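You operate a simulated robot arm through the tools that you are given. There is no shell and no other tool. Be economical: measure what you need, move in short steps, check, and stop when the job is done.

The job below is to be done with a simulated two-armed robot. You get a single attempt, and the scene is never put back.

## Task
Pick up the wide stirrer with one hand, pass it to the other hand and put it on the tubes shelf of the shelf unit.

Only the result counts: the job must be done as asked and must still hold three seconds after the hand-in. Knocking over, shifting, dropping, spilling or breaking anything else fails it.

## Robot
Two 6-joint arms with two-finger parallel grippers on one trunk, on a base that drives. Base frame: it is fixed to the floor where the robot stands at the start and does not move with it; the origin is under the middle of the robot, x ahead of it, y to its left, z up; the surface under the hand at the start is at about z = 856. Lengths are in mm, angles in rad, forces in N, time in s.
The left shoulder is at the start at [80, 216, 1610], the right one opposite. With the tool pointing down near the work surface each hand reaches from about 100 to 680 mm from the robot's upright axis, wherever it stands, measured 20 degrees to its own side. Places, roughly: TUBES shelf of the shelf unit [-1700, 3300, 500]; wide stirrer (7x7x15 cm) [600, -100, 900]. Payload 3.43 kg a hand.
Tool frame (each hand has its own): the origin (TCP) lies between the finger pads and is the grasp point; the fingertips stand 30 mm ahead of it; z points along the fingers, y is the line along which they close. The gripper opens to 94 mm. The fingers are 28 mm wide and 10 mm thick; the gripper's body (50 by 96 mm) begins 55 mm behind the TCP.
Orientation is that of the tool frame in the base frame, as [roll, pitch, yaw] about the fixed x, y, z axes, in that order (R = Rz(yaw) Ry(pitch) Rx(roll)). With the fingers straight down and closing along the base's y, the tool's x points along the base's -x, its y along +y and its z along -z.

## Interface
- The arms move only by the tool servo_tool. It takes "left_series", "right_series" or both (then of equal length, played together; a hand with none holds still); each is one flat list of numbers, 7 for each row, row after row: the shift along the base's x, y, z in mm, then the turn, a rotation vector about the base's x, y, z in rad, then the opening in per cent of the stroke, from 0 (shut) to 100 (fully open). In form: [tx, ty, tz, rx, ry, rz, hand, tx, ty, tz, rx, ry, rz, hand, ...]. A call has 1 to 8 rows; each row is the pose to reach, as a shift and turn from the pose commanded when the call began. Each row takes 0.2 s and may step no farther than 50 mm and 0.15 rad from the row before; otherwise, or with a gripper value out of range, the whole call is refused. A pose out of reach is approached as far as the arm can. The call stops where the force on the tool passes 40 N (or 10 N more than at its start, if that is more) or the arm is blocked; 0.2 s more then pass. Each finger travels about 72 mm/s and halts on what it meets, pressing with about 23 N; the grip force reading is that of the motor and also rises with nothing between the fingers. The clock runs only during rows and for 0.2 s after the last one: add rows that repeat a pose to give the fingers time. The reply holds the time, the measured pose of the TCP, the force on the tool along the base axes, the opening and the grip force, in the units named above and with some noise, with the torque about the TCP (base axes, N m) and any sound that the robot's microphone picked up, and new pictures: "pictures" is both (left out), scene, wrist or none (wrist: the cameras of the hands that moved).
- Cameras (640 x 400 px; columns grow to the right, rows downward): "scene" is now at [87.6, -11.8, 1748.5]; the picture's right is [-0.23, -0.97, 0.00], its down [-0.89, 0.21, -0.40] and it looks along [0.39, -0.09, -0.92] (base axes); focal length 283 px, centre (320, 200). "left" rides on the left gripper at [76, -14, -102] in its tool frame; the picture's right is [0.18, 0.98, 0.00], its down [-0.75, 0.14, -0.64] and it looks along [-0.63, 0.12, 0.77] (tool axes); focal length 243 px, centre (320, 200). "right" rides on the right gripper at [76, 14, -102] in its tool frame; the picture's right is [-0.18, 0.98, 0.00], its down [-0.75, -0.14, -0.64] and it looks along [-0.63, -0.12, 0.77] (tool axes); focal length 243 px, centre (320, 200). There is no depth. A picture from a camera that has moved, and an enlarged one, comes with that camera's place and axes in the base frame and with its lens.
- move_column(by): slides the trunk up (or, below 0, down) by that many mm; the arms and the scene camera ride with it, the base frame stays. It gives what a move gives, with no picture.
- base_move(legs): drives the robot by 1 to 6 legs, each [ahead, left, turn to the left] in mm, mm and rad, along the robot's own axes; the way and the turn of a leg run together, so that a leg with both is an arc; at most 1500 mm and 3.142 rad a leg. The arms and the cameras ride along, it lands a little off, and it stops where it bumps. It gives what a move gives, and a new picture of the scene camera.
- pan_tilt(pan, tilt): turns the head with the scene camera to pan (to the left, within 1.501 rad either way) and tilt (down, from -0.506 to 1.204), counted from straight ahead of the robot. It gives what a move gives, and a new picture of the scene camera.
- close_up(camera, box): a new picture of the part [left, top, right, bottom] of that camera's present view, enlarged. The clock stands still meanwhile.
- close_job(): hands the job in; it is judged then, once.

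Work in short steps. Places have to be worked out from the pictures, the camera data and where the tool is seen: move nearer, look again, correct. Check each grasp and each placing, and mend what went wrong. You have 120 turns and 260 pictures in all, those below and enlarged ones among them. Open the grippers and draw the arms clear of the work before you hand the job in, unless the task says otherwise; then end with one line.

The tools are called as a command line: name --argument value ..., lists and objects as JSON in quotes. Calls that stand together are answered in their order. servo_tool: Moves the arms, as the interface text tells. Its arguments: {"type":"object","properties":{"left_series":{"type":"array"},"right_series":{"type":"array"},"pictures":{"type":"string","enum":["both","scene","wrist","none"]}},"required":[]} The other tools are called the same way: move_column (by) slides the trunk up or down; base_move (legs) drives the base; pan_tilt (pan, tilt) turns the head that bears the scene camera; close_up (camera, box) takes an enlarged picture of a part of a camera's view; close_job () hands the job in.

At the start:

```text
clock: 0.0
left_tcp_pos: [296.1, 116.4, 999.4]
left_tool_rot: [-3.141, 0.001, 3.14]
left_force: [-0.1, -0.8, 0.3]
left_ft_torque: [0.0, -0.01, -0.01]
left_grip_width: 93.7
left_grasp_force: 0.0
right_tcp_pos: [496.1, -243.6, 1055.1]
right_tool_rot: [3.141, 0.001, 3.141]
right_force: [0.5, -0.9, -0.2]
right_ft_torque: [0.03, -0.02, 0.02]
right_grip_width: 94.0
right_grasp_force: 0.0
trunk travel left (down, up): [-840.0, 0.0]
robot x, y, heading: [-2.2, -0.4, -0.002]
head pan, tilt: [-0.234, 1.164]
```

scene: 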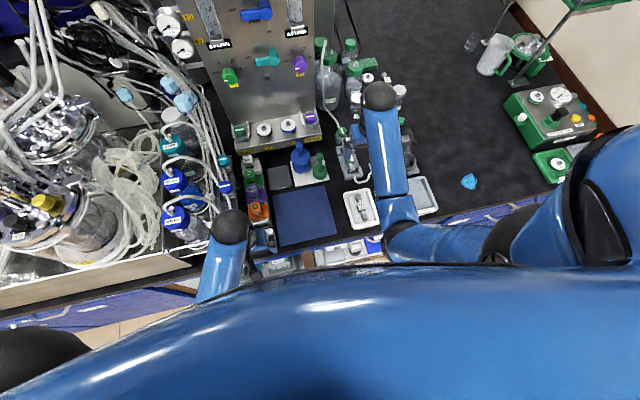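
right: 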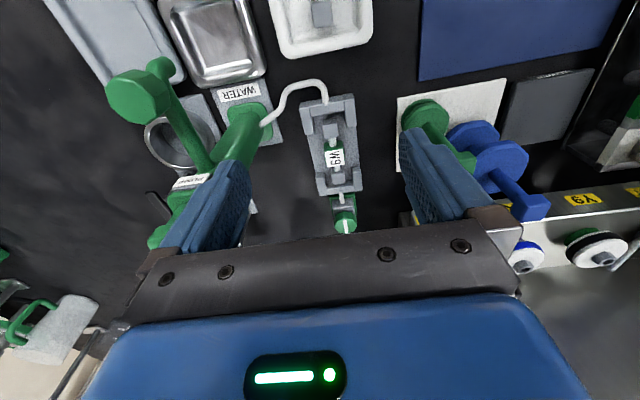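
left: 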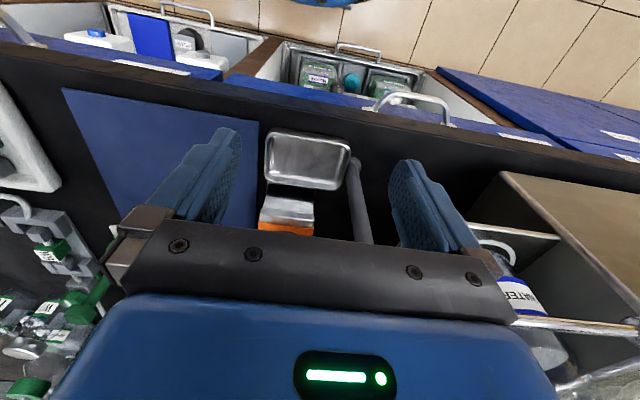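

I'll look closer at the area around [600, -100, 900] to identify the wide stirrer.

close_up --camera "scene" --box '[230, 100, 430, 225]'

close_up --camera "right" --box '[360, 60, 600, 240]'

```text
3.20 times, centred on (330, 162) of scene
camera zoom: at [87.6, -11.8, 1748.5], right [-0.23, -0.97, 0.0], down [-0.89, 0.21, -0.4], along [0.39, -0.09, -0.92], focal length 906 px, centre (288, 320)
```

zoom: 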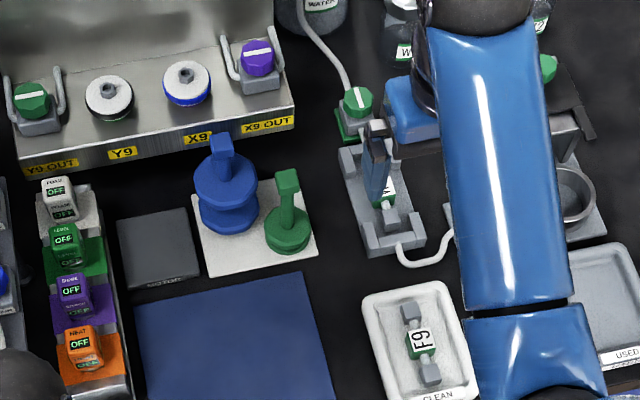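

```text
2.22 times, centred on (480, 150) of right
camera zoom: at [420.0, -228.8, 1158.1], right [0.18, 0.98, 0.0], down [0.75, -0.14, 0.64], along [0.63, -0.12, -0.77], focal length 539 px, centre (-36, 311)
```

zoom: 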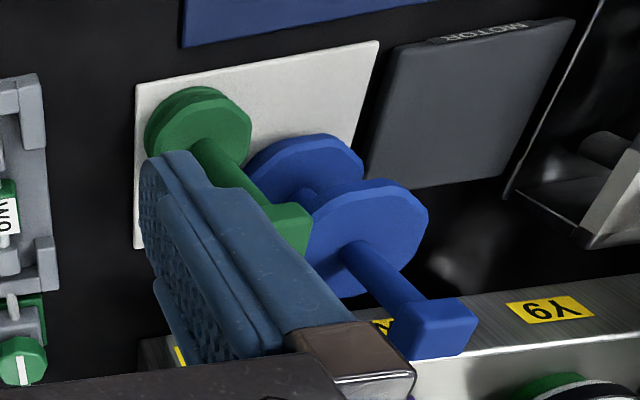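

The wide stirrer is the blue one with two discs, around (604,-66), handle at about z 990. Before grasping, I look towards the shelf unit to plan.

pan_tilt --pan 1.5 --tilt 0.35

```text
clock: 1.8
left_tcp_pos: [296.2, 115.7, 1000.9]
left_tool_rot: [-3.14, 0.0, 3.14]
left_force: [0.5, 0.4, -1.0]
left_ft_torque: [-0.02, 0.0, -0.02]
left_grip_width: 93.9
left_grasp_force: 0.1
right_tcp_pos: [496.1, -242.0, 1056.3]
right_tool_rot: [-3.14, 0.002, 3.14]
right_force: [0.5, -0.2, -0.2]
right_ft_torque: [-0.01, 0.02, -0.01]
right_grip_width: 93.9
right_grasp_force: 0.1
trunk travel left (down, up): [-840.0, 0.0]
robot x, y, heading: [3.7, 1.5, -0.004]
head pan, tilt: [1.499, 0.351]
camera scene: at [37.5, 94.7, 1813.8], right [1.0, -0.07, 0.0], down [-0.02, -0.34, -0.94], along [0.07, 0.94, -0.34], focal length 283 px, centre (320, 200)
```

scene: 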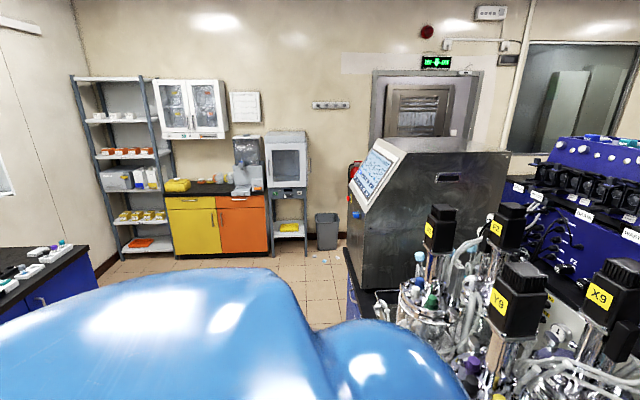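

close_up --camera "scene" --box '[60, 60, 220, 280]'

```text
1.82 times, centred on (140, 170) of scene
camera zoom: at [37.5, 94.7, 1813.8], right [1.0, -0.07, 0.0], down [-0.02, -0.34, -0.94], along [0.07, 0.94, -0.34], focal length 515 px, centre (647, 254)
```

zoom: 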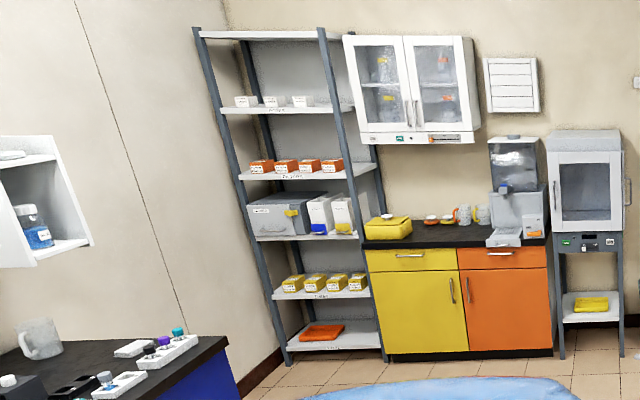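

The shelf unit faces -y; the yellow-box shelf is likely TUBES. Now I raise the right hand and move above the blue stirrer's front for a wrist look.

servo_tool --right_series '[0, 0, 40, 0, 0, 0, 70, 0, 40, 60, 0, 0, 0, 70, 0, 80, 60, 0, 0, 0, 70, 15, 120, 60, 0, 0, 0, 70, 30, 160, 60, 0, 0, 0, 70, 40, 176, 60, 0, 0, 0, 70]' --pictures "wrist"

pan_tilt --pan -0.234 --tilt 1.1

```text
clock: 3.2
left_tcp_pos: [296.4, 116.5, 1000.3]
left_tool_rot: [-3.141, 0.0, 3.141]
left_force: [0.0, -0.5, 0.2]
left_ft_torque: [-0.03, -0.02, -0.02]
left_grip_width: 94.2
left_grasp_force: 0.0
right_tcp_pos: [548.6, -61.3, 1094.9]
right_tool_rot: [3.141, 0.001, 3.141]
right_force: [0.0, -0.6, 0.0]
right_ft_torque: [0.0, 0.0, -0.02]
right_grip_width: 65.7
right_grasp_force: 0.1
right hand out of reach, approached as far as the arm can: row 1, 2, 3, 4, 5, 6
trunk travel left (down, up): [-840.0, 0.0]
robot x, y, heading: [-1.7, -3.0, 0.001]
head pan, tilt: [1.499, 0.351]
camera right: at [472.6, -46.7, 1196.7], right [0.18, 0.98, 0.0], down [0.75, -0.14, 0.64], along [0.63, -0.12, -0.77], focal length 243 px, centre (320, 200)
```

right: 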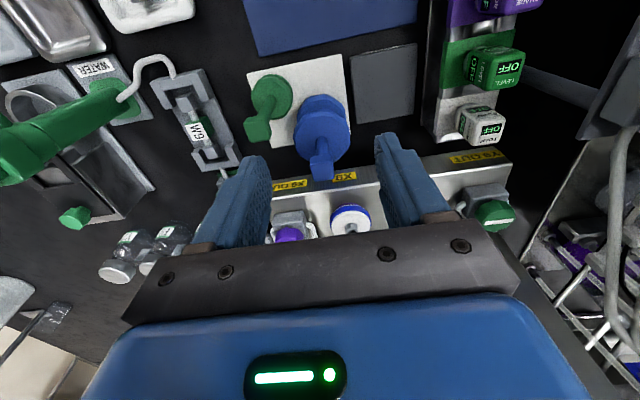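

```text
clock: 4.9
left_tcp_pos: [297.1, 118.1, 1000.1]
left_tool_rot: [-3.141, 0.0, 3.14]
left_force: [0.0, -0.3, 0.5]
left_ft_torque: [0.0, -0.01, 0.03]
left_grip_width: 93.8
left_grasp_force: 0.0
right_tcp_pos: [549.0, -62.5, 1094.3]
right_tool_rot: [3.141, 0.002, 3.141]
right_force: [0.3, 0.0, -0.3]
right_ft_torque: [0.01, -0.02, 0.01]
right_grip_width: 65.8
right_grasp_force: 0.0
trunk travel left (down, up): [-840.0, 0.0]
robot x, y, heading: [2.8, -1.9, 0.002]
head pan, tilt: [-0.234, 1.1]
camera scene: at [92.3, -12.8, 1752.4], right [-0.23, -0.97, 0.0], down [-0.87, 0.21, -0.45], along [0.44, -0.1, -0.89], focal length 283 px, centre (320, 200)
```

scene: 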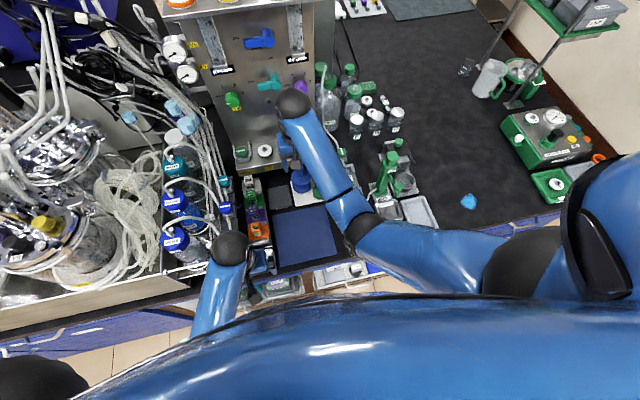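

close_up --camera "right" --box '[230, 50, 390, 200]'

```text
2.67 times, centred on (310, 125) of right
camera zoom: at [472.4, -48.1, 1196.5], right [0.18, 0.98, 0.0], down [0.75, -0.14, 0.64], along [0.63, -0.12, -0.77], focal length 647 px, centre (347, 400)
```

zoom: 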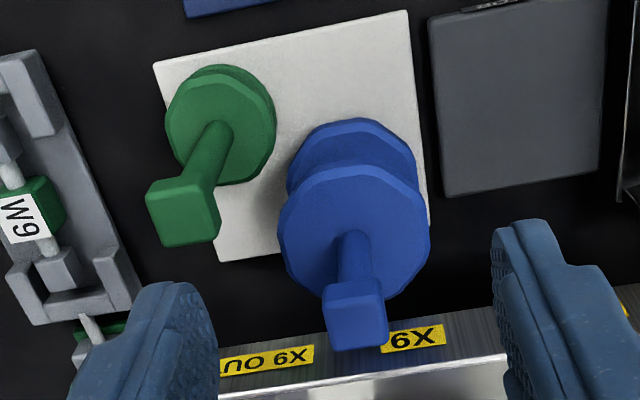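

Handle centre ≈ (604,-69,988), about 20 mm wide; shaft below to the upper disc at z≈915. I move over it and part way down, then check.

servo_tool --right_series '[20, 0, -20, 0, 0, 0, 70, 40, -3, -30, 0, 0, 0, 70, 55, -6, -45, 0, 0, 0, 70, 55, -6, -45, 0, 0, 0, 70]' --pictures "both"

```text
clock: 5.9
left_tcp_pos: [297.3, 117.1, 1000.8]
left_tool_rot: [-3.141, 0.002, -3.142]
left_force: [0.2, 0.6, 0.0]
left_ft_torque: [-0.03, 0.01, -0.02]
left_grip_width: 93.9
left_grasp_force: 0.0
right_tcp_pos: [602.7, -67.9, 1049.5]
right_tool_rot: [-3.142, 0.0, -3.141]
right_force: [-0.8, 0.5, 0.4]
right_ft_torque: [-0.03, 0.0, 0.0]
right_grip_width: 65.7
right_grasp_force: 0.1
trunk travel left (down, up): [-840.0, 0.0]
robot x, y, heading: [-0.1, 0.5, 0.0]
head pan, tilt: [-0.234, 1.1]
camera scene: at [91.8, -12.8, 1752.4], right [-0.23, -0.97, 0.0], down [-0.87, 0.21, -0.45], along [0.44, -0.11, -0.89], focal length 283 px, centre (320, 200)
camera right: at [527.2, -54.4, 1151.8], right [0.18, 0.98, 0.0], down [0.75, -0.14, 0.64], along [0.63, -0.12, -0.77], focal length 243 px, centre (320, 200)
```

scene: 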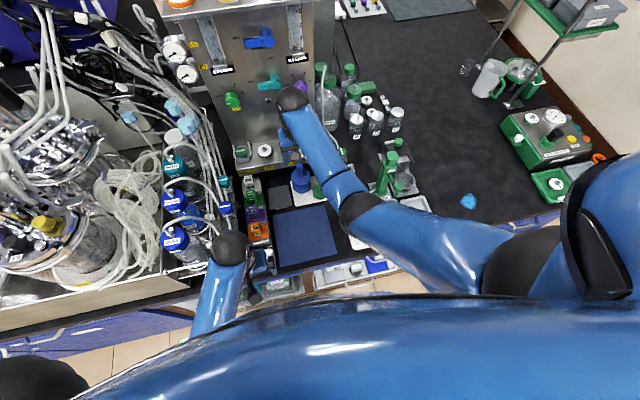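
right: 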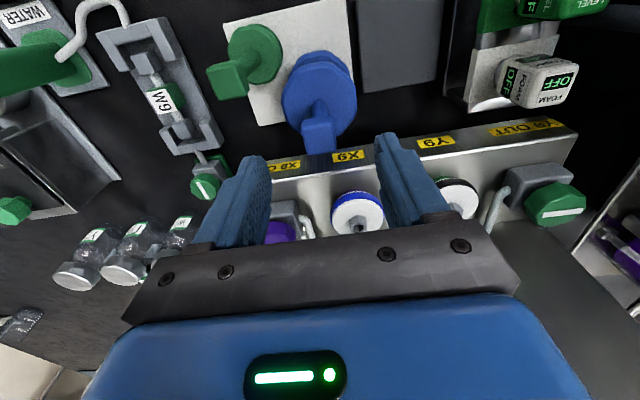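

Handle is at (604,-70). Descend to TCP z≈997 and close.

servo_tool --right_series '[1, -2, -20, 0, 0, 0, 70, 1, -2, -40, 0, 0, 0, 70, 1, -2, -53, 0, 0, 0, 70, 1, -2, -53, 0, 0, 0, 70]' --pictures "wrist"

```text
clock: 6.9
left_tcp_pos: [296.7, 116.9, 1001.0]
left_tool_rot: [3.141, 0.0, 3.14]
left_force: [0.1, 0.2, 0.1]
left_ft_torque: [0.0, -0.01, 0.01]
left_grip_width: 93.8
left_grasp_force: 0.2
right_tcp_pos: [604.6, -72.1, 996.2]
right_tool_rot: [-3.141, 0.0, -3.14]
right_force: [0.5, -0.3, -0.7]
right_ft_torque: [0.05, -0.01, 0.05]
right_grip_width: 65.9
right_grasp_force: 0.1
trunk travel left (down, up): [-840.0, 0.0]
robot x, y, heading: [-2.5, 0.3, -0.002]
head pan, tilt: [-0.234, 1.1]
camera right: at [528.1, -57.2, 1098.1], right [0.18, 0.98, 0.0], down [0.75, -0.14, 0.64], along [0.63, -0.12, -0.77], focal length 243 px, centre (320, 200)
```

right: 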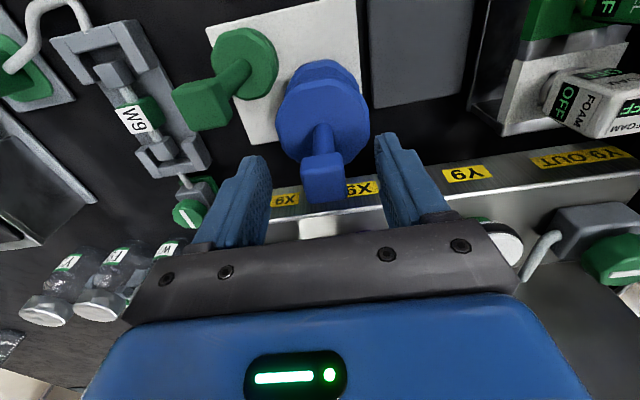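

The handle lies between the pads around the TCP. Closing.

servo_tool --right_series '[0, 0, 0, 0, 0, 0, 30, 0, 0, 0, 0, 0, 0, 10, 0, 0, 0, 0, 0, 0, 5, 0, 0, 0, 0, 0, 0, 5, 0, 0, 0, 0, 0, 0, 5]' --pictures "wrist"

```text
clock: 8.1
left_tcp_pos: [297.5, 117.8, 1000.8]
left_tool_rot: [-3.141, 0.001, 3.139]
left_force: [0.0, -0.6, 0.2]
left_ft_torque: [0.04, 0.01, 0.02]
left_grip_width: 93.8
left_grasp_force: 0.1
right_tcp_pos: [604.3, -71.8, 996.1]
right_tool_rot: [-3.141, 0.0, -3.14]
right_force: [-0.1, 1.3, 0.8]
right_ft_torque: [0.05, -0.01, 0.02]
right_grip_width: 26.0
right_grasp_force: 22.7
trunk travel left (down, up): [-840.0, 0.0]
robot x, y, heading: [-1.3, -1.9, -0.0]
head pan, tilt: [-0.234, 1.1]
camera right: at [528.1, -57.0, 1098.3], right [0.18, 0.98, 0.0], down [0.75, -0.14, 0.64], along [0.63, -0.12, -0.77], focal length 243 px, centre (320, 200)
```

right: 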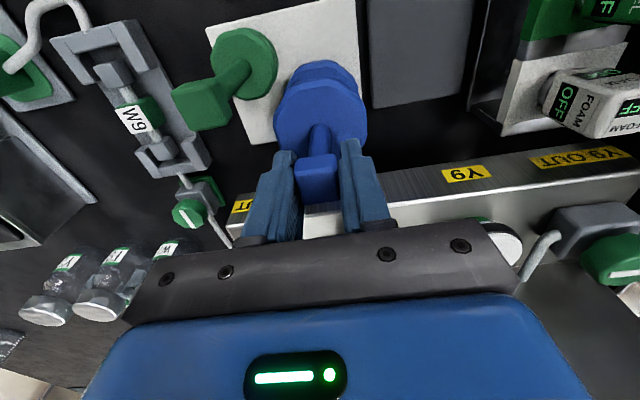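

Gripped (26 mm, 23 N). Lift straight up.

servo_tool --right_series '[0, 0, 15, 0, 0, 0, 5, 0, 0, 35, 0, 0, 0, 5, 0, 0, 55, 0, 0, 0, 5, 0, 0, 55, 0, 0, 0, 5]' --pictures "wrist"

```text
clock: 9.1
left_tcp_pos: [296.9, 115.8, 999.2]
left_tool_rot: [3.14, 0.0, 3.141]
left_force: [0.2, 0.1, 0.1]
left_ft_torque: [-0.01, 0.0, 0.02]
left_grip_width: 94.0
left_grasp_force: 0.1
right_tcp_pos: [604.0, -70.7, 1050.6]
right_tool_rot: [-3.14, -0.003, 3.141]
right_force: [-0.2, -0.4, -3.6]
right_ft_torque: [0.02, -0.01, 0.0]
right_grip_width: 26.1
right_grasp_force: 23.0
trunk travel left (down, up): [-840.0, 0.0]
robot x, y, heading: [1.4, 2.2, 0.002]
head pan, tilt: [-0.234, 1.1]
camera right: at [528.8, -57.0, 1153.1], right [0.18, 0.98, 0.0], down [0.75, -0.14, 0.64], along [0.63, -0.12, -0.77], focal length 243 px, centre (320, 200)
```

right: 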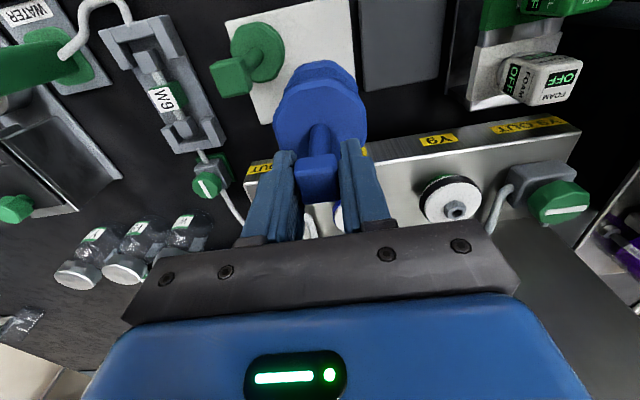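

Lifted cleanly. Move left a bit to clear the green stirrer, then bring it back toward the robot while rising.

servo_tool --right_series '[0, 30, 5, 0, 0, 0, 5, -10, 45, 15, 0, 0, 0, 5, -40, 45, 40, 0, 0, 0, 5, -80, 30, 60, 0, 0, 0, 5, -120, 10, 80, 0, 0, 0, 5, -150, 0, 100, 0, 0, 0, 5, -150, 0, 100, 0, 0, 0, 5]' --pictures "both"

```text
clock: 10.7
left_tcp_pos: [296.5, 117.3, 999.3]
left_tool_rot: [-3.142, -0.001, 3.14]
left_force: [-0.6, -0.8, -0.1]
left_ft_torque: [0.03, 0.03, -0.04]
left_grip_width: 94.1
left_grasp_force: 0.1
right_tcp_pos: [491.5, -57.5, 1067.8]
right_tool_rot: [3.14, 0.003, 3.14]
right_force: [-0.1, -0.4, -2.6]
right_ft_torque: [0.01, 0.0, 0.0]
right_grip_width: 26.3
right_grasp_force: 22.8
right hand out of reach, approached as far as the arm can: row 4, 5, 6, 7
trunk travel left (down, up): [-840.0, 0.0]
robot x, y, heading: [0.6, 0.5, 0.001]
head pan, tilt: [-0.234, 1.1]
camera scene: at [92.2, -13.1, 1752.4], right [-0.23, -0.97, 0.0], down [-0.87, 0.21, -0.45], along [0.44, -0.11, -0.89], focal length 283 px, centre (320, 200)
camera right: at [415.1, -43.7, 1170.4], right [0.18, 0.98, 0.0], down [0.75, -0.14, 0.64], along [0.63, -0.12, -0.77], focal length 243 px, centre (320, 200)
```

scene: 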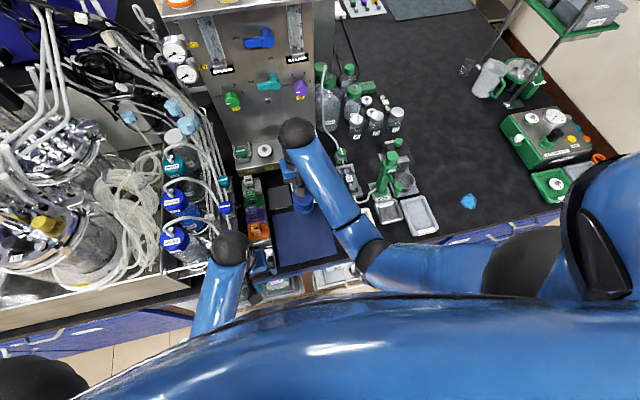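
right: 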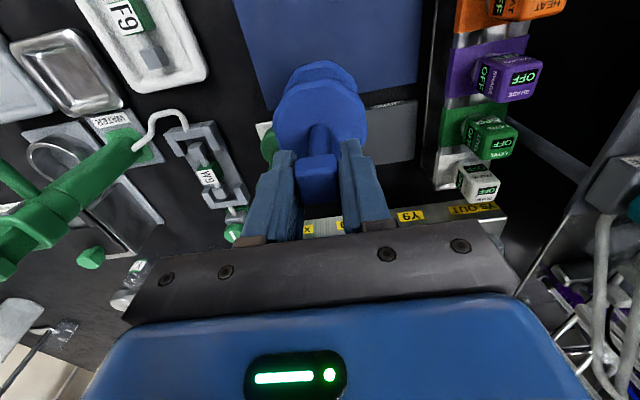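

Stirrer held at ~z 930 bottom, over the empty bench front. I back the robot 450 mm away from the bench for handover space.

base_move --legs '[[-450, 0, 0]]'

pan_tilt --pan 1.5 --tilt 0.6

```text
clock: 13.4
left_tcp_pos: [-150.7, 117.2, 999.0]
left_tool_rot: [3.141, -0.003, 3.139]
left_force: [0.0, -0.1, -0.2]
left_ft_torque: [0.02, 0.0, 0.01]
left_grip_width: 94.2
left_grasp_force: 0.1
right_tcp_pos: [44.5, -57.3, 1067.1]
right_tool_rot: [3.141, 0.001, 3.141]
right_force: [0.4, 0.0, -2.1]
right_ft_torque: [-0.02, -0.02, -0.01]
right_grip_width: 26.2
right_grasp_force: 23.0
trunk travel left (down, up): [-840.0, 0.0]
robot x, y, heading: [-450.6, -0.4, -0.0]
head pan, tilt: [-0.234, 1.1]
camera scene: at [-353.7, -12.8, 1752.1], right [-0.23, -0.97, 0.0], down [-0.87, 0.21, -0.45], along [0.44, -0.11, -0.89], focal length 283 px, centre (320, 200)
```

scene: 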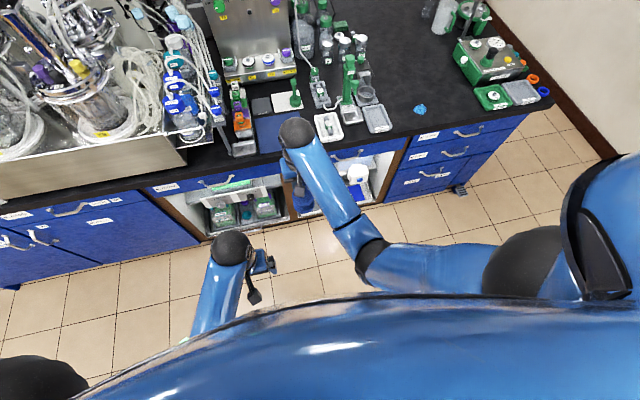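

```text
clock: 15.2
left_tcp_pos: [-153.2, 116.4, 999.9]
left_tool_rot: [-3.141, 0.001, 3.141]
left_force: [0.4, -0.4, 0.1]
left_ft_torque: [0.0, 0.02, 0.01]
left_grip_width: 94.0
left_grasp_force: 0.0
right_tcp_pos: [41.6, -58.7, 1068.7]
right_tool_rot: [-3.141, 0.002, -3.141]
right_force: [-0.1, -0.8, -3.4]
right_ft_torque: [0.03, -0.04, 0.02]
right_grip_width: 26.0
right_grasp_force: 23.6
trunk travel left (down, up): [-840.0, 0.0]
robot x, y, heading: [-452.8, -1.4, -0.002]
head pan, tilt: [1.499, 0.6]
camera scene: at [-412.3, 90.0, 1791.0], right [1.0, -0.07, 0.0], down [-0.04, -0.56, -0.82], along [0.06, 0.82, -0.57], focal length 283 px, centre (320, 200)
```

scene: 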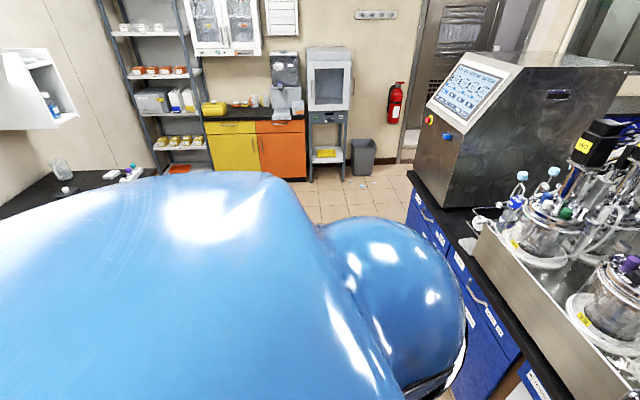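

Plenty of floor space. I turn left to face the shelf unit and look ahead.

base_move --legs '[[0, 0, 1.571]]'

pan_tilt --pan 0.2 --tilt 0.5

```text
clock: 19.4
left_tcp_pos: [-568.6, 295.3, 1000.8]
left_tool_rot: [-3.141, 0.002, -1.566]
left_force: [-0.3, 1.0, -0.6]
left_ft_torque: [0.02, -0.01, 0.02]
left_grip_width: 94.0
left_grasp_force: 0.0
right_tcp_pos: [-393.9, 493.6, 1068.4]
right_tool_rot: [3.141, 0.002, -1.567]
right_force: [0.3, 0.1, 0.3]
right_ft_torque: [0.0, 0.01, 0.02]
right_grip_width: 4.9
right_grasp_force: 0.2
trunk travel left (down, up): [-840.0, 0.0]
robot x, y, heading: [-451.6, -3.4, 1.578]
head pan, tilt: [1.499, 0.6]
camera scene: at [-537.3, 37.9, 1791.0], right [0.07, 1.0, 0.0], down [0.56, -0.04, -0.83], along [-0.82, 0.05, -0.56], focal length 283 px, centre (320, 200)
```

scene: 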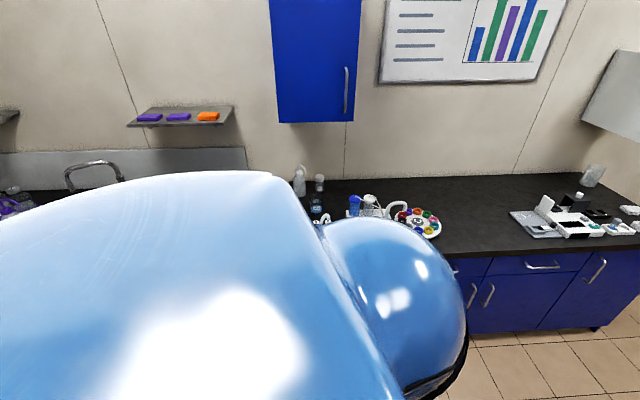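

```text
clock: 20.9
left_tcp_pos: [-567.8, 296.3, 999.9]
left_tool_rot: [3.141, 0.001, -1.565]
left_force: [-0.3, -0.2, 0.5]
left_ft_torque: [0.02, -0.01, 0.02]
left_grip_width: 94.1
left_grasp_force: 0.0
right_tcp_pos: [-395.3, 491.9, 1069.1]
right_tool_rot: [3.14, 0.003, -1.565]
right_force: [1.0, 0.4, -0.5]
right_ft_torque: [0.02, 0.0, 0.03]
right_grip_width: 4.9
right_grasp_force: 0.0
trunk travel left (down, up): [-840.0, 0.0]
robot x, y, heading: [-446.7, 2.3, 1.574]
head pan, tilt: [0.201, 0.499]
camera scene: at [-468.2, 121.2, 1800.1], right [0.98, 0.21, 0.0], down [0.1, -0.47, -0.88], along [-0.18, 0.86, -0.48], focal length 283 px, centre (320, 200)
```

scene: 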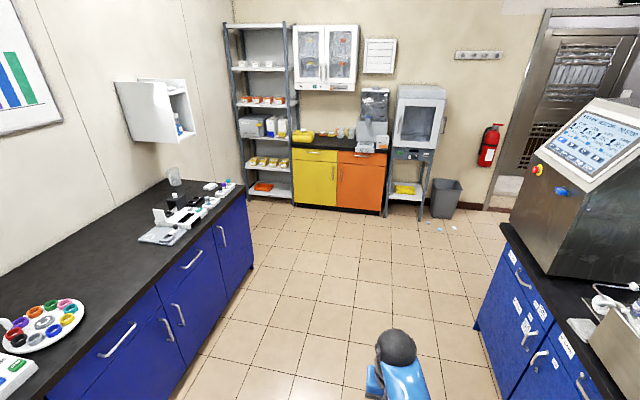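

The right gripper reads 4.9 mm: the stirrer has slipped out during the turn. I search for it on the floor.

pan_tilt --pan -0.7 --tilt 0.95

close_up --camera "right" --box '[0, 0, 640, 400]'

```text
clock: 22.1
left_tcp_pos: [-568.9, 295.4, 999.9]
left_tool_rot: [3.141, 0.001, -1.566]
left_force: [0.5, -0.2, -0.5]
left_ft_torque: [-0.01, -0.01, 0.05]
left_grip_width: 93.7
left_grasp_force: 0.0
right_tcp_pos: [-395.6, 493.0, 1069.3]
right_tool_rot: [3.141, 0.001, -1.565]
right_force: [0.8, -0.9, 0.3]
right_ft_torque: [-0.01, 0.01, -0.03]
right_grip_width: 4.7
right_grasp_force: 0.1
trunk travel left (down, up): [-840.0, 0.0]
robot x, y, heading: [-447.1, -0.2, 1.577]
head pan, tilt: [-0.7, 0.949]
camera scene: at [-402.9, 88.0, 1762.6], right [0.77, -0.64, 0.0], down [-0.52, -0.63, -0.58], along [0.37, 0.45, -0.81], focal length 283 px, centre (320, 200)
```

scene: 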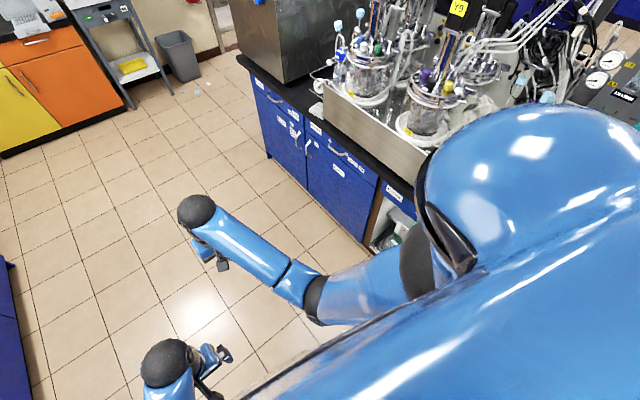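

```text
1.00 times, centred on (320, 200) of right (not enlarged: the box is as wide or as high as the picture)
camera zoom: at [-408.8, 415.8, 1170.4], right [-0.98, 0.18, 0.0], down [0.14, 0.75, 0.64], along [0.11, 0.63, -0.77], focal length 243 px, centre (320, 200)
```

zoom: 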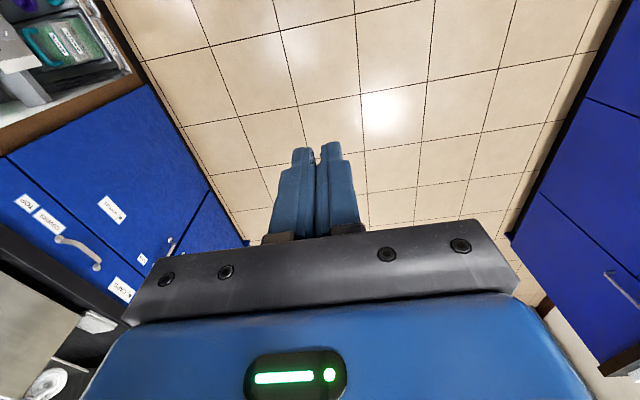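

pan_tilt --pan -1.3 --tilt 1.0

```text
clock: 23.1
left_tcp_pos: [-569.3, 295.4, 1000.0]
left_tool_rot: [3.141, 0.002, -1.566]
left_force: [-0.7, -0.1, -0.3]
left_ft_torque: [0.01, 0.03, 0.01]
left_grip_width: 94.2
left_grasp_force: 0.0
right_tcp_pos: [-394.7, 491.7, 1067.2]
right_tool_rot: [3.141, 0.001, -1.566]
right_force: [-0.6, -0.6, 0.8]
right_ft_torque: [-0.01, 0.0, 0.02]
right_grip_width: 5.0
right_grasp_force: 0.0
trunk travel left (down, up): [-840.0, 0.0]
robot x, y, heading: [-446.6, -1.5, 1.58]
head pan, tilt: [-1.3, 1.0]
camera scene: at [-382.5, 51.2, 1759.0], right [0.27, -0.96, 0.0], down [-0.81, -0.23, -0.54], along [0.52, 0.15, -0.84], focal length 283 px, centre (320, 200)
```

scene: 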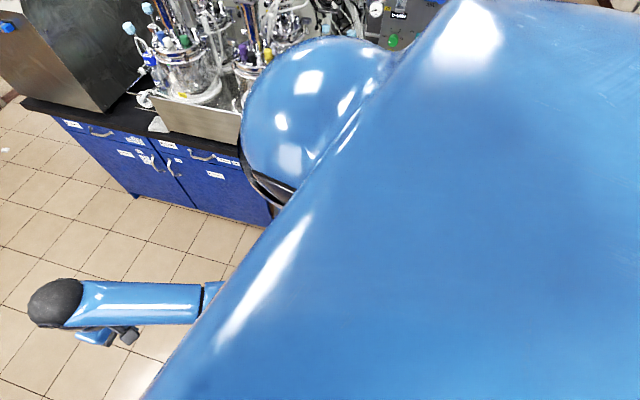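

close_up --camera "left" --box '[0, 0, 640, 400]'

```text
1.00 times, centred on (320, 200) of left (not enlarged: the box is as wide or as high as the picture)
camera zoom: at [-555.2, 219.1, 1103.0], right [-0.98, -0.19, 0.0], down [-0.14, 0.75, 0.64], along [-0.12, 0.63, -0.77], focal length 243 px, centre (320, 200)
```

zoom: 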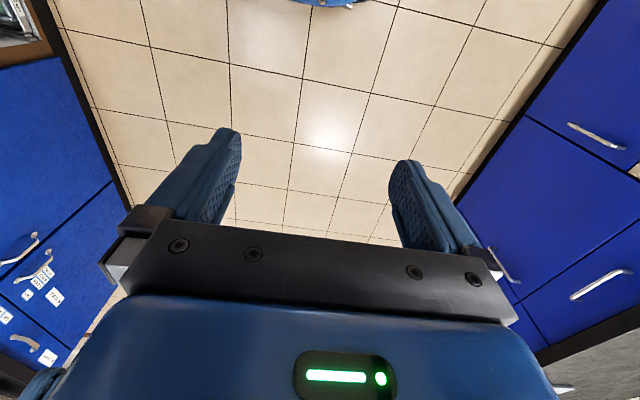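

Floor ahead is clear, so the stirrer is to my right/behind. I drive ahead 600 mm and turn to look back at the drop area.

base_move --legs '[[600, 0, 0], [0, 0, -2.4]]'

pan_tilt --pan 0.0 --tilt 0.7

```text
clock: 32.2
left_tcp_pos: [-169.0, 454.3, 1000.3]
left_tool_rot: [3.142, 0.002, 2.291]
left_force: [-0.7, 0.2, 0.3]
left_ft_torque: [0.01, 0.01, 0.0]
left_grip_width: 94.2
left_grasp_force: 0.0
right_tcp_pos: [-172.0, 194.4, 1068.3]
right_tool_rot: [-3.141, 0.001, 2.291]
right_force: [0.2, -0.7, -0.9]
right_ft_torque: [0.01, 0.0, 0.0]
right_grip_width: 4.6
right_grasp_force: 0.1
trunk travel left (down, up): [-840.0, 0.0]
robot x, y, heading: [-456.0, 598.9, -0.852]
head pan, tilt: [-1.3, 1.0]
camera scene: at [-470.5, 522.3, 1759.0], right [-0.84, 0.55, 0.0], down [0.46, 0.7, -0.54], along [-0.3, -0.45, -0.84], focal length 283 px, centre (320, 200)
```

scene: 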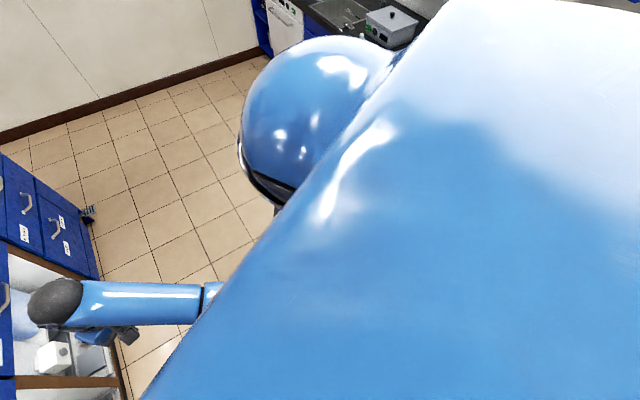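

```text
clock: 33.7
left_tcp_pos: [-168.1, 455.7, 999.4]
left_tool_rot: [3.141, 0.002, 2.29]
left_force: [0.3, 0.3, -0.7]
left_ft_torque: [-0.01, -0.01, 0.03]
left_grip_width: 94.0
left_grasp_force: 0.0
right_tcp_pos: [-172.5, 193.8, 1068.7]
right_tool_rot: [-3.14, 0.003, 2.291]
right_force: [0.9, -0.3, 0.6]
right_ft_torque: [0.02, 0.02, 0.03]
right_grip_width: 4.6
right_grasp_force: 0.0
trunk travel left (down, up): [-840.0, 0.0]
robot x, y, heading: [-453.4, 600.4, -0.856]
head pan, tilt: [0.0, 0.7]
camera scene: at [-376.4, 516.5, 1782.4], right [-0.75, -0.66, 0.0], down [-0.42, 0.48, -0.76], along [0.5, -0.58, -0.64], focal length 283 px, centre (320, 200)
```

scene: 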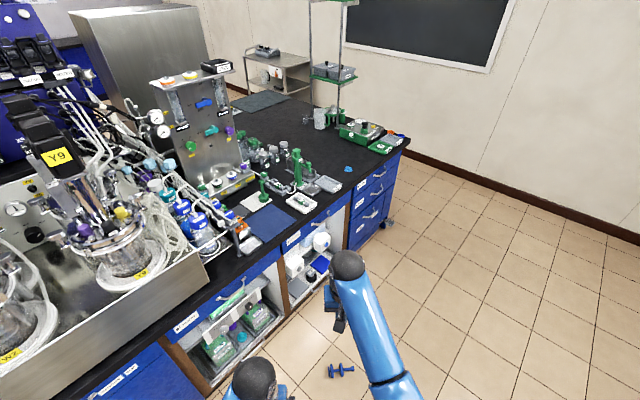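

The stirrer lies on the floor near (-70,-27). A closer look at how it lies.

close_up --camera "scene" --box '[300, 350, 380, 400]'

close_up --camera "right" --box '[0, 0, 640, 400]'

```text
8.00 times, centred on (340, 375) of scene
camera zoom: at [-376.4, 516.5, 1782.4], right [-0.75, -0.66, 0.0], down [-0.42, 0.48, -0.76], along [0.5, -0.58, -0.64], focal length 2266 px, centre (160, -1200)
```

zoom: 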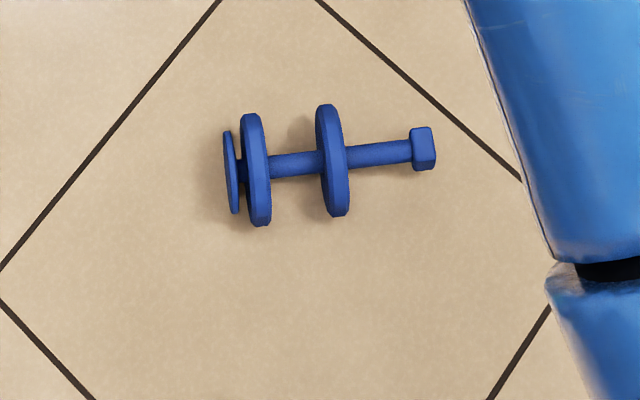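

```text
1.00 times, centred on (320, 200) of right (not enlarged: the box is as wide or as high as the picture)
camera zoom: at [-211.8, 260.3, 1170.4], right [0.86, 0.51, 0.0], down [0.39, -0.66, 0.64], along [0.33, -0.55, -0.77], focal length 243 px, centre (320, 200)
```

zoom: 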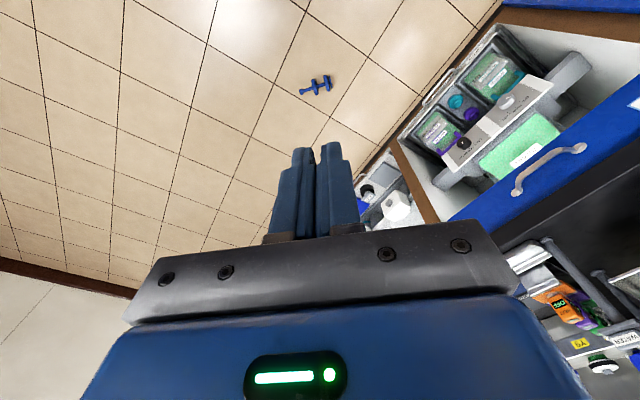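

The stirrer has two discs with clear shaft zones: between the discs (zone A, ~(-56,4)) and between upper disc and handle (zone B); axis at ~47°, handle toward (-118,-62). I reposition at about (-510,114), heading 0, to pick it with the right hand.

base_move --legs '[[0, 0, 0.855], [-60, -486, 0]]'

pan_tilt --pan -0.2 --tilt 1.2

```text
clock: 38.8
left_tcp_pos: [-217.1, 234.1, 999.4]
left_tool_rot: [-3.138, 0.0, -3.141]
left_force: [0.0, -0.3, -0.1]
left_ft_torque: [-0.03, 0.0, 0.01]
left_grip_width: 94.2
left_grasp_force: 0.0
right_tcp_pos: [-19.5, 58.6, 1068.3]
right_tool_rot: [-3.14, 0.002, 3.141]
right_force: [0.5, 0.6, -0.7]
right_ft_torque: [0.02, -0.01, 0.03]
right_grip_width: 4.7
right_grasp_force: 0.0
trunk travel left (down, up): [-840.0, 0.0]
robot x, y, heading: [-514.0, 114.0, 0.001]
head pan, tilt: [0.0, 0.7]
camera scene: at [-396.6, 119.9, 1782.3], right [0.0, -1.0, 0.0], down [-0.64, 0.0, -0.76], along [0.76, 0.0, -0.64], focal length 283 px, centre (320, 200)
```

scene: 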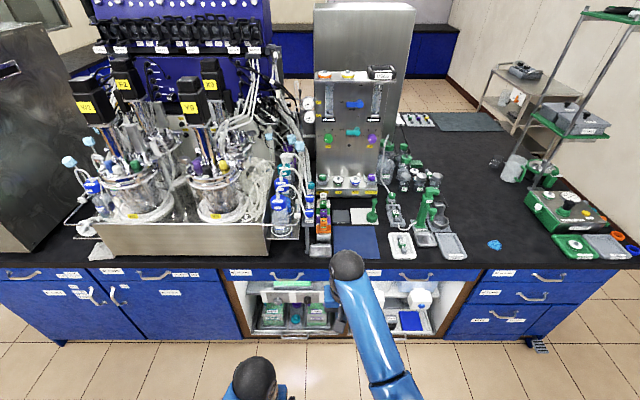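

```text
clock: 39.8
left_tcp_pos: [-215.1, 232.2, 1000.2]
left_tool_rot: [3.139, 0.002, 3.14]
left_force: [0.1, 0.4, 0.0]
left_ft_torque: [-0.02, 0.01, -0.04]
left_grip_width: 93.7
left_grasp_force: 0.1
right_tcp_pos: [-20.0, 57.7, 1069.0]
right_tool_rot: [3.139, 0.003, -3.141]
right_force: [1.1, 0.2, -0.2]
right_ft_torque: [-0.01, -0.02, 0.0]
right_grip_width: 4.8
right_grasp_force: 0.1
trunk travel left (down, up): [-840.0, 0.0]
robot x, y, heading: [-513.9, 112.3, -0.005]
head pan, tilt: [-0.201, 1.201]
camera scene: at [-427.2, 104.6, 1746.4], right [-0.2, -0.98, 0.0], down [-0.91, 0.19, -0.36], along [0.36, -0.07, -0.93], focal length 283 px, centre (320, 200)
```

scene: 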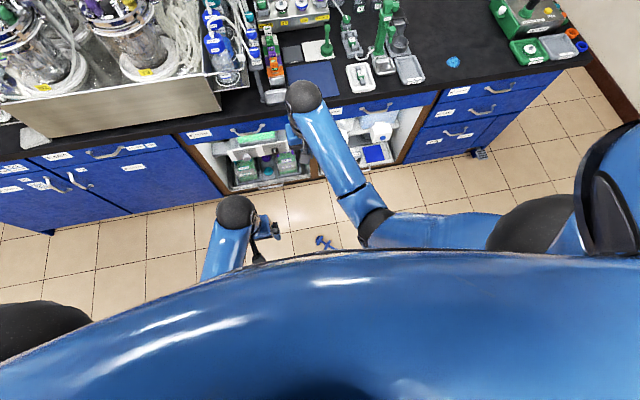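

Lowering the trunk for floor work: -600 first, then a wrist look.

move_column --by -600

servo_tool --right_series '[-20, -15, 0, 0, 0, 0.15, 30, -40, -30, 0, 0, 0, 0.3, 60, -50, -40, 0, 0, 0, 0.45, 70, -60, -50, 0, 0, 0, 0.6, 70, -60, -50, 0, 0, 0, 0.75, 70, -60, -50, 0, 0, 0, 0.82, 70, -60, -50, 0, 0, 0, 0.82, 70]' --pictures "both"

```text
refused: -600 is not a number from -400 to 400
```

```text
clock: 41.4
left_tcp_pos: [-214.4, 232.1, 1000.0]
left_tool_rot: [3.141, 0.002, 3.14]
left_force: [0.3, 0.0, -0.4]
left_ft_torque: [0.03, 0.02, 0.01]
left_grip_width: 93.9
left_grasp_force: 0.1
right_tcp_pos: [-77.4, 10.4, 1047.8]
right_tool_rot: [-3.139, 0.006, -2.319]
right_force: [0.2, -0.9, 0.3]
right_ft_torque: [-0.02, 0.03, -0.02]
right_grip_width: 65.8
right_grasp_force: 0.1
right hand out of reach, approached as far as the arm can: row 1, 2, 3, 4, 5, 6, 7
trunk travel left (down, up): [-840.0, 0.0]
robot x, y, heading: [-514.1, 111.1, 0.003]
head pan, tilt: [-0.201, 1.201]
camera scene: at [-427.0, 105.7, 1746.4], right [-0.2, -0.98, 0.0], down [-0.91, 0.19, -0.36], along [0.35, -0.07, -0.93], focal length 283 px, centre (320, 200)
camera right: at [-139.8, -37.1, 1150.5], right [-0.59, 0.8, 0.0], down [0.61, 0.45, 0.65], along [0.52, 0.38, -0.76], focal length 243 px, centre (320, 200)
```

scene: 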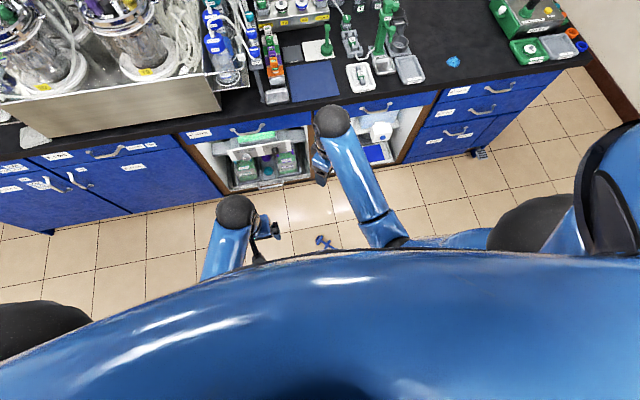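
right: 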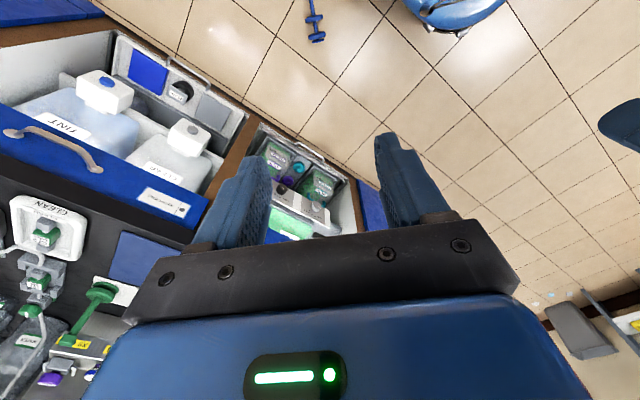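

Hand is aligned with the stirrer's axis (yaw -133°). Lower the trunk 400, then 200 more.

move_column --by -400

move_column --by -200

close_up --camera "right" --box '[0, 0, 640, 400]'

```text
clock: 45.2
left_tcp_pos: [-215.5, 231.8, 600.4]
left_tool_rot: [-3.141, 0.002, -3.141]
left_force: [0.3, -0.4, -0.2]
left_ft_torque: [-0.04, 0.0, -0.02]
left_grip_width: 94.1
left_grasp_force: 0.0
right_tcp_pos: [-77.9, 9.0, 648.1]
right_tool_rot: [-3.138, 0.006, -2.321]
right_force: [0.0, 0.5, 0.6]
right_ft_torque: [0.01, 0.0, 0.01]
right_grip_width: 65.9
right_grasp_force: 0.2
trunk travel left (down, up): [-440.0, 400.0]
robot x, y, heading: [-511.2, 115.4, 0.004]
head pan, tilt: [-0.201, 1.201]
```

```text
clock: 47.4
left_tcp_pos: [-215.6, 232.3, 399.9]
left_tool_rot: [-3.141, 0.002, -3.142]
left_force: [0.0, 0.0, 0.4]
left_ft_torque: [0.02, -0.03, -0.01]
left_grip_width: 94.1
left_grasp_force: 0.1
right_tcp_pos: [-76.8, 9.4, 447.8]
right_tool_rot: [-3.14, 0.006, -2.322]
right_force: [-0.4, 0.4, -0.2]
right_ft_torque: [0.0, 0.0, 0.02]
right_grip_width: 65.7
right_grasp_force: 0.0
trunk travel left (down, up): [-240.0, 600.0]
robot x, y, heading: [-510.9, 114.5, 0.002]
head pan, tilt: [-0.201, 1.201]
```

```text
1.00 times, centred on (320, 200) of right (not enlarged: the box is as wide or as high as the picture)
camera zoom: at [-140.1, -37.1, 550.6], right [-0.59, 0.8, 0.0], down [0.61, 0.45, 0.65], along [0.52, 0.38, -0.76], focal length 243 px, centre (320, 200)
```

zoom: 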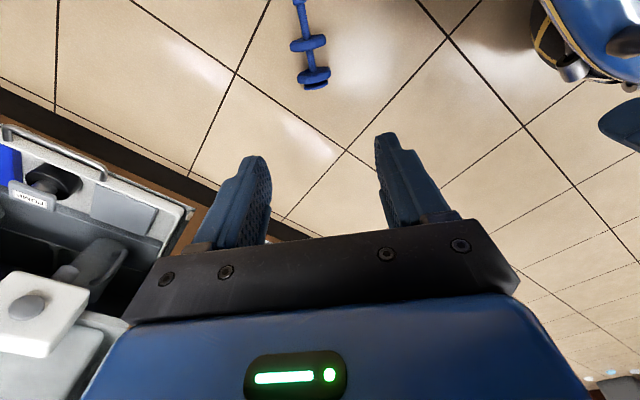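

Zone A is at about (-53,4). Lower the trunk the rest and move over it.

move_column --by -240

servo_tool --right_series '[12, -3, -30, 0, 0, 0, 60, 23, -5, -60, 0, 0, 0, 60, 23, -5, -60, 0, 0, 0, 60]' --pictures "wrist"

```text
clock: 48.6
left_tcp_pos: [-215.2, 229.5, 299.7]
left_tool_rot: [-3.134, 0.005, 3.138]
left_force: [-5.9, 5.8, 17.3]
left_ft_torque: [-0.67, 0.41, -0.48]
left_grip_width: 90.6
left_grasp_force: 0.0
right_tcp_pos: [-77.4, 9.2, 343.5]
right_tool_rot: [-3.14, 0.007, -2.32]
right_force: [-0.1, 0.1, 0.0]
right_ft_torque: [-0.04, 0.01, 0.02]
right_grip_width: 66.1
right_grasp_force: 0.0
trunk travel left (down, up): [-135.0, 705.0]
robot x, y, heading: [-513.4, 113.4, 0.005]
head pan, tilt: [-0.201, 1.201]
stopped: the force on the tool passed its limit at 133 N (the readings are from after the stop); the commanded pose is now the measured one
```

```text
clock: 49.4
left_tcp_pos: [-215.2, 230.9, 301.5]
left_tool_rot: [-3.136, 0.005, 3.139]
left_force: [-5.6, 5.3, 19.4]
left_ft_torque: [-0.71, 0.4, -0.37]
left_grip_width: 90.7
left_grasp_force: 0.2
right_tcp_pos: [-54.4, 3.6, 284.0]
right_tool_rot: [-3.141, 0.006, -2.32]
right_force: [0.0, -0.4, 0.0]
right_ft_torque: [0.01, -0.02, 0.06]
right_grip_width: 56.5
right_grasp_force: 0.0
trunk travel left (down, up): [-135.0, 705.0]
robot x, y, heading: [-512.1, 113.0, -0.0]
head pan, tilt: [-0.201, 1.201]
camera right: at [-117.4, -41.9, 385.5], right [-0.59, 0.8, 0.0], down [0.61, 0.45, 0.65], along [0.52, 0.38, -0.76], focal length 243 px, centre (320, 200)
```

right: 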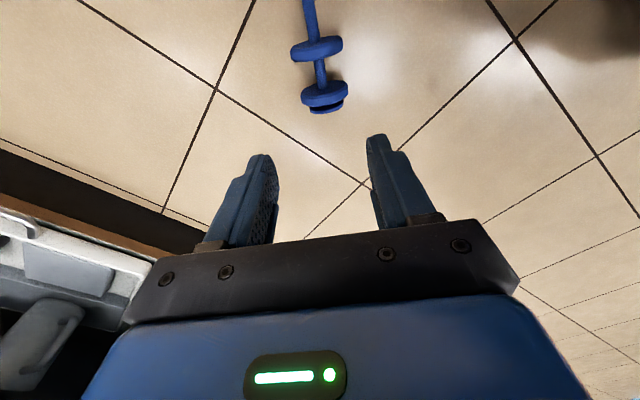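

The left hand touched the robot's own base. I lift it off and move it forward/outward.

servo_tool --left_series '[0, 0, 30, 0, 0, 0, 90, 40, 20, 50, 0, 0, 0, 60, 85, 40, 60, 0, 0, 0, 40, 130, 60, 60, 0, 0, 0, 40, 150, 80, 60, 0, 0, 0, 40]' --pictures "both"

```text
refused: row 3 steps farther than a row can; nothing moved
```

servo_tool --left_series '[0, 0, 30, 0, 0, 0, 90, 35, 15, 50, 0, 0, 0, 60, 75, 30, 60, 0, 0, 0, 40, 115, 50, 60, 0, 0, 0, 40, 145, 70, 60, 0, 0, 0, 40]' --pictures "both"

```text
clock: 50.6
left_tcp_pos: [-67.7, 300.3, 343.4]
left_tool_rot: [-3.133, 0.004, 3.137]
left_force: [0.0, -0.1, -0.5]
left_ft_torque: [-0.03, 0.01, 0.02]
left_grip_width: 37.4
left_grasp_force: 0.0
left hand out of reach, approached as far as the arm can: row 2, 3, 4, 5
right_tcp_pos: [-52.8, 4.3, 282.8]
right_tool_rot: [3.141, 0.005, -2.321]
right_force: [-0.3, -0.6, -0.5]
right_ft_torque: [0.02, 0.0, -0.02]
right_grip_width: 56.5
right_grasp_force: 0.0
trunk travel left (down, up): [-135.0, 705.0]
robot x, y, heading: [-510.9, 116.0, 0.0]
head pan, tilt: [-0.201, 1.201]
camera scene: at [-426.9, 105.7, 1041.8], right [-0.2, -0.98, 0.0], down [-0.91, 0.19, -0.36], along [0.35, -0.07, -0.93], focal length 283 px, centre (320, 200)
camera left: at [-145.4, 286.5, 446.1], right [-0.18, 0.98, -0.01], down [0.75, 0.14, 0.64], along [0.64, 0.11, -0.76], focal length 243 px, centre (320, 200)
```

scene: 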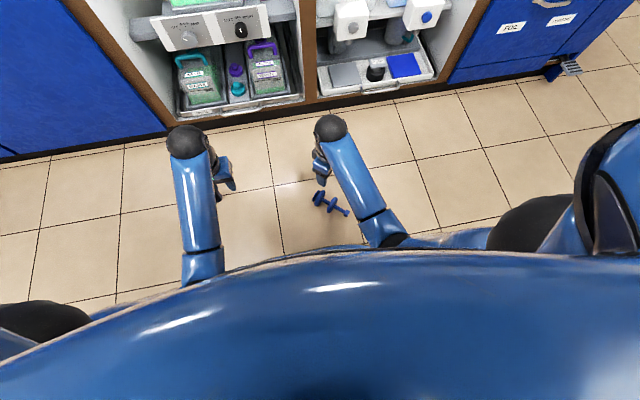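
left: 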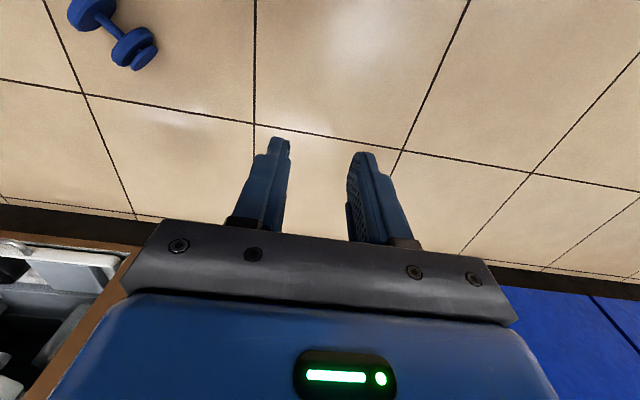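

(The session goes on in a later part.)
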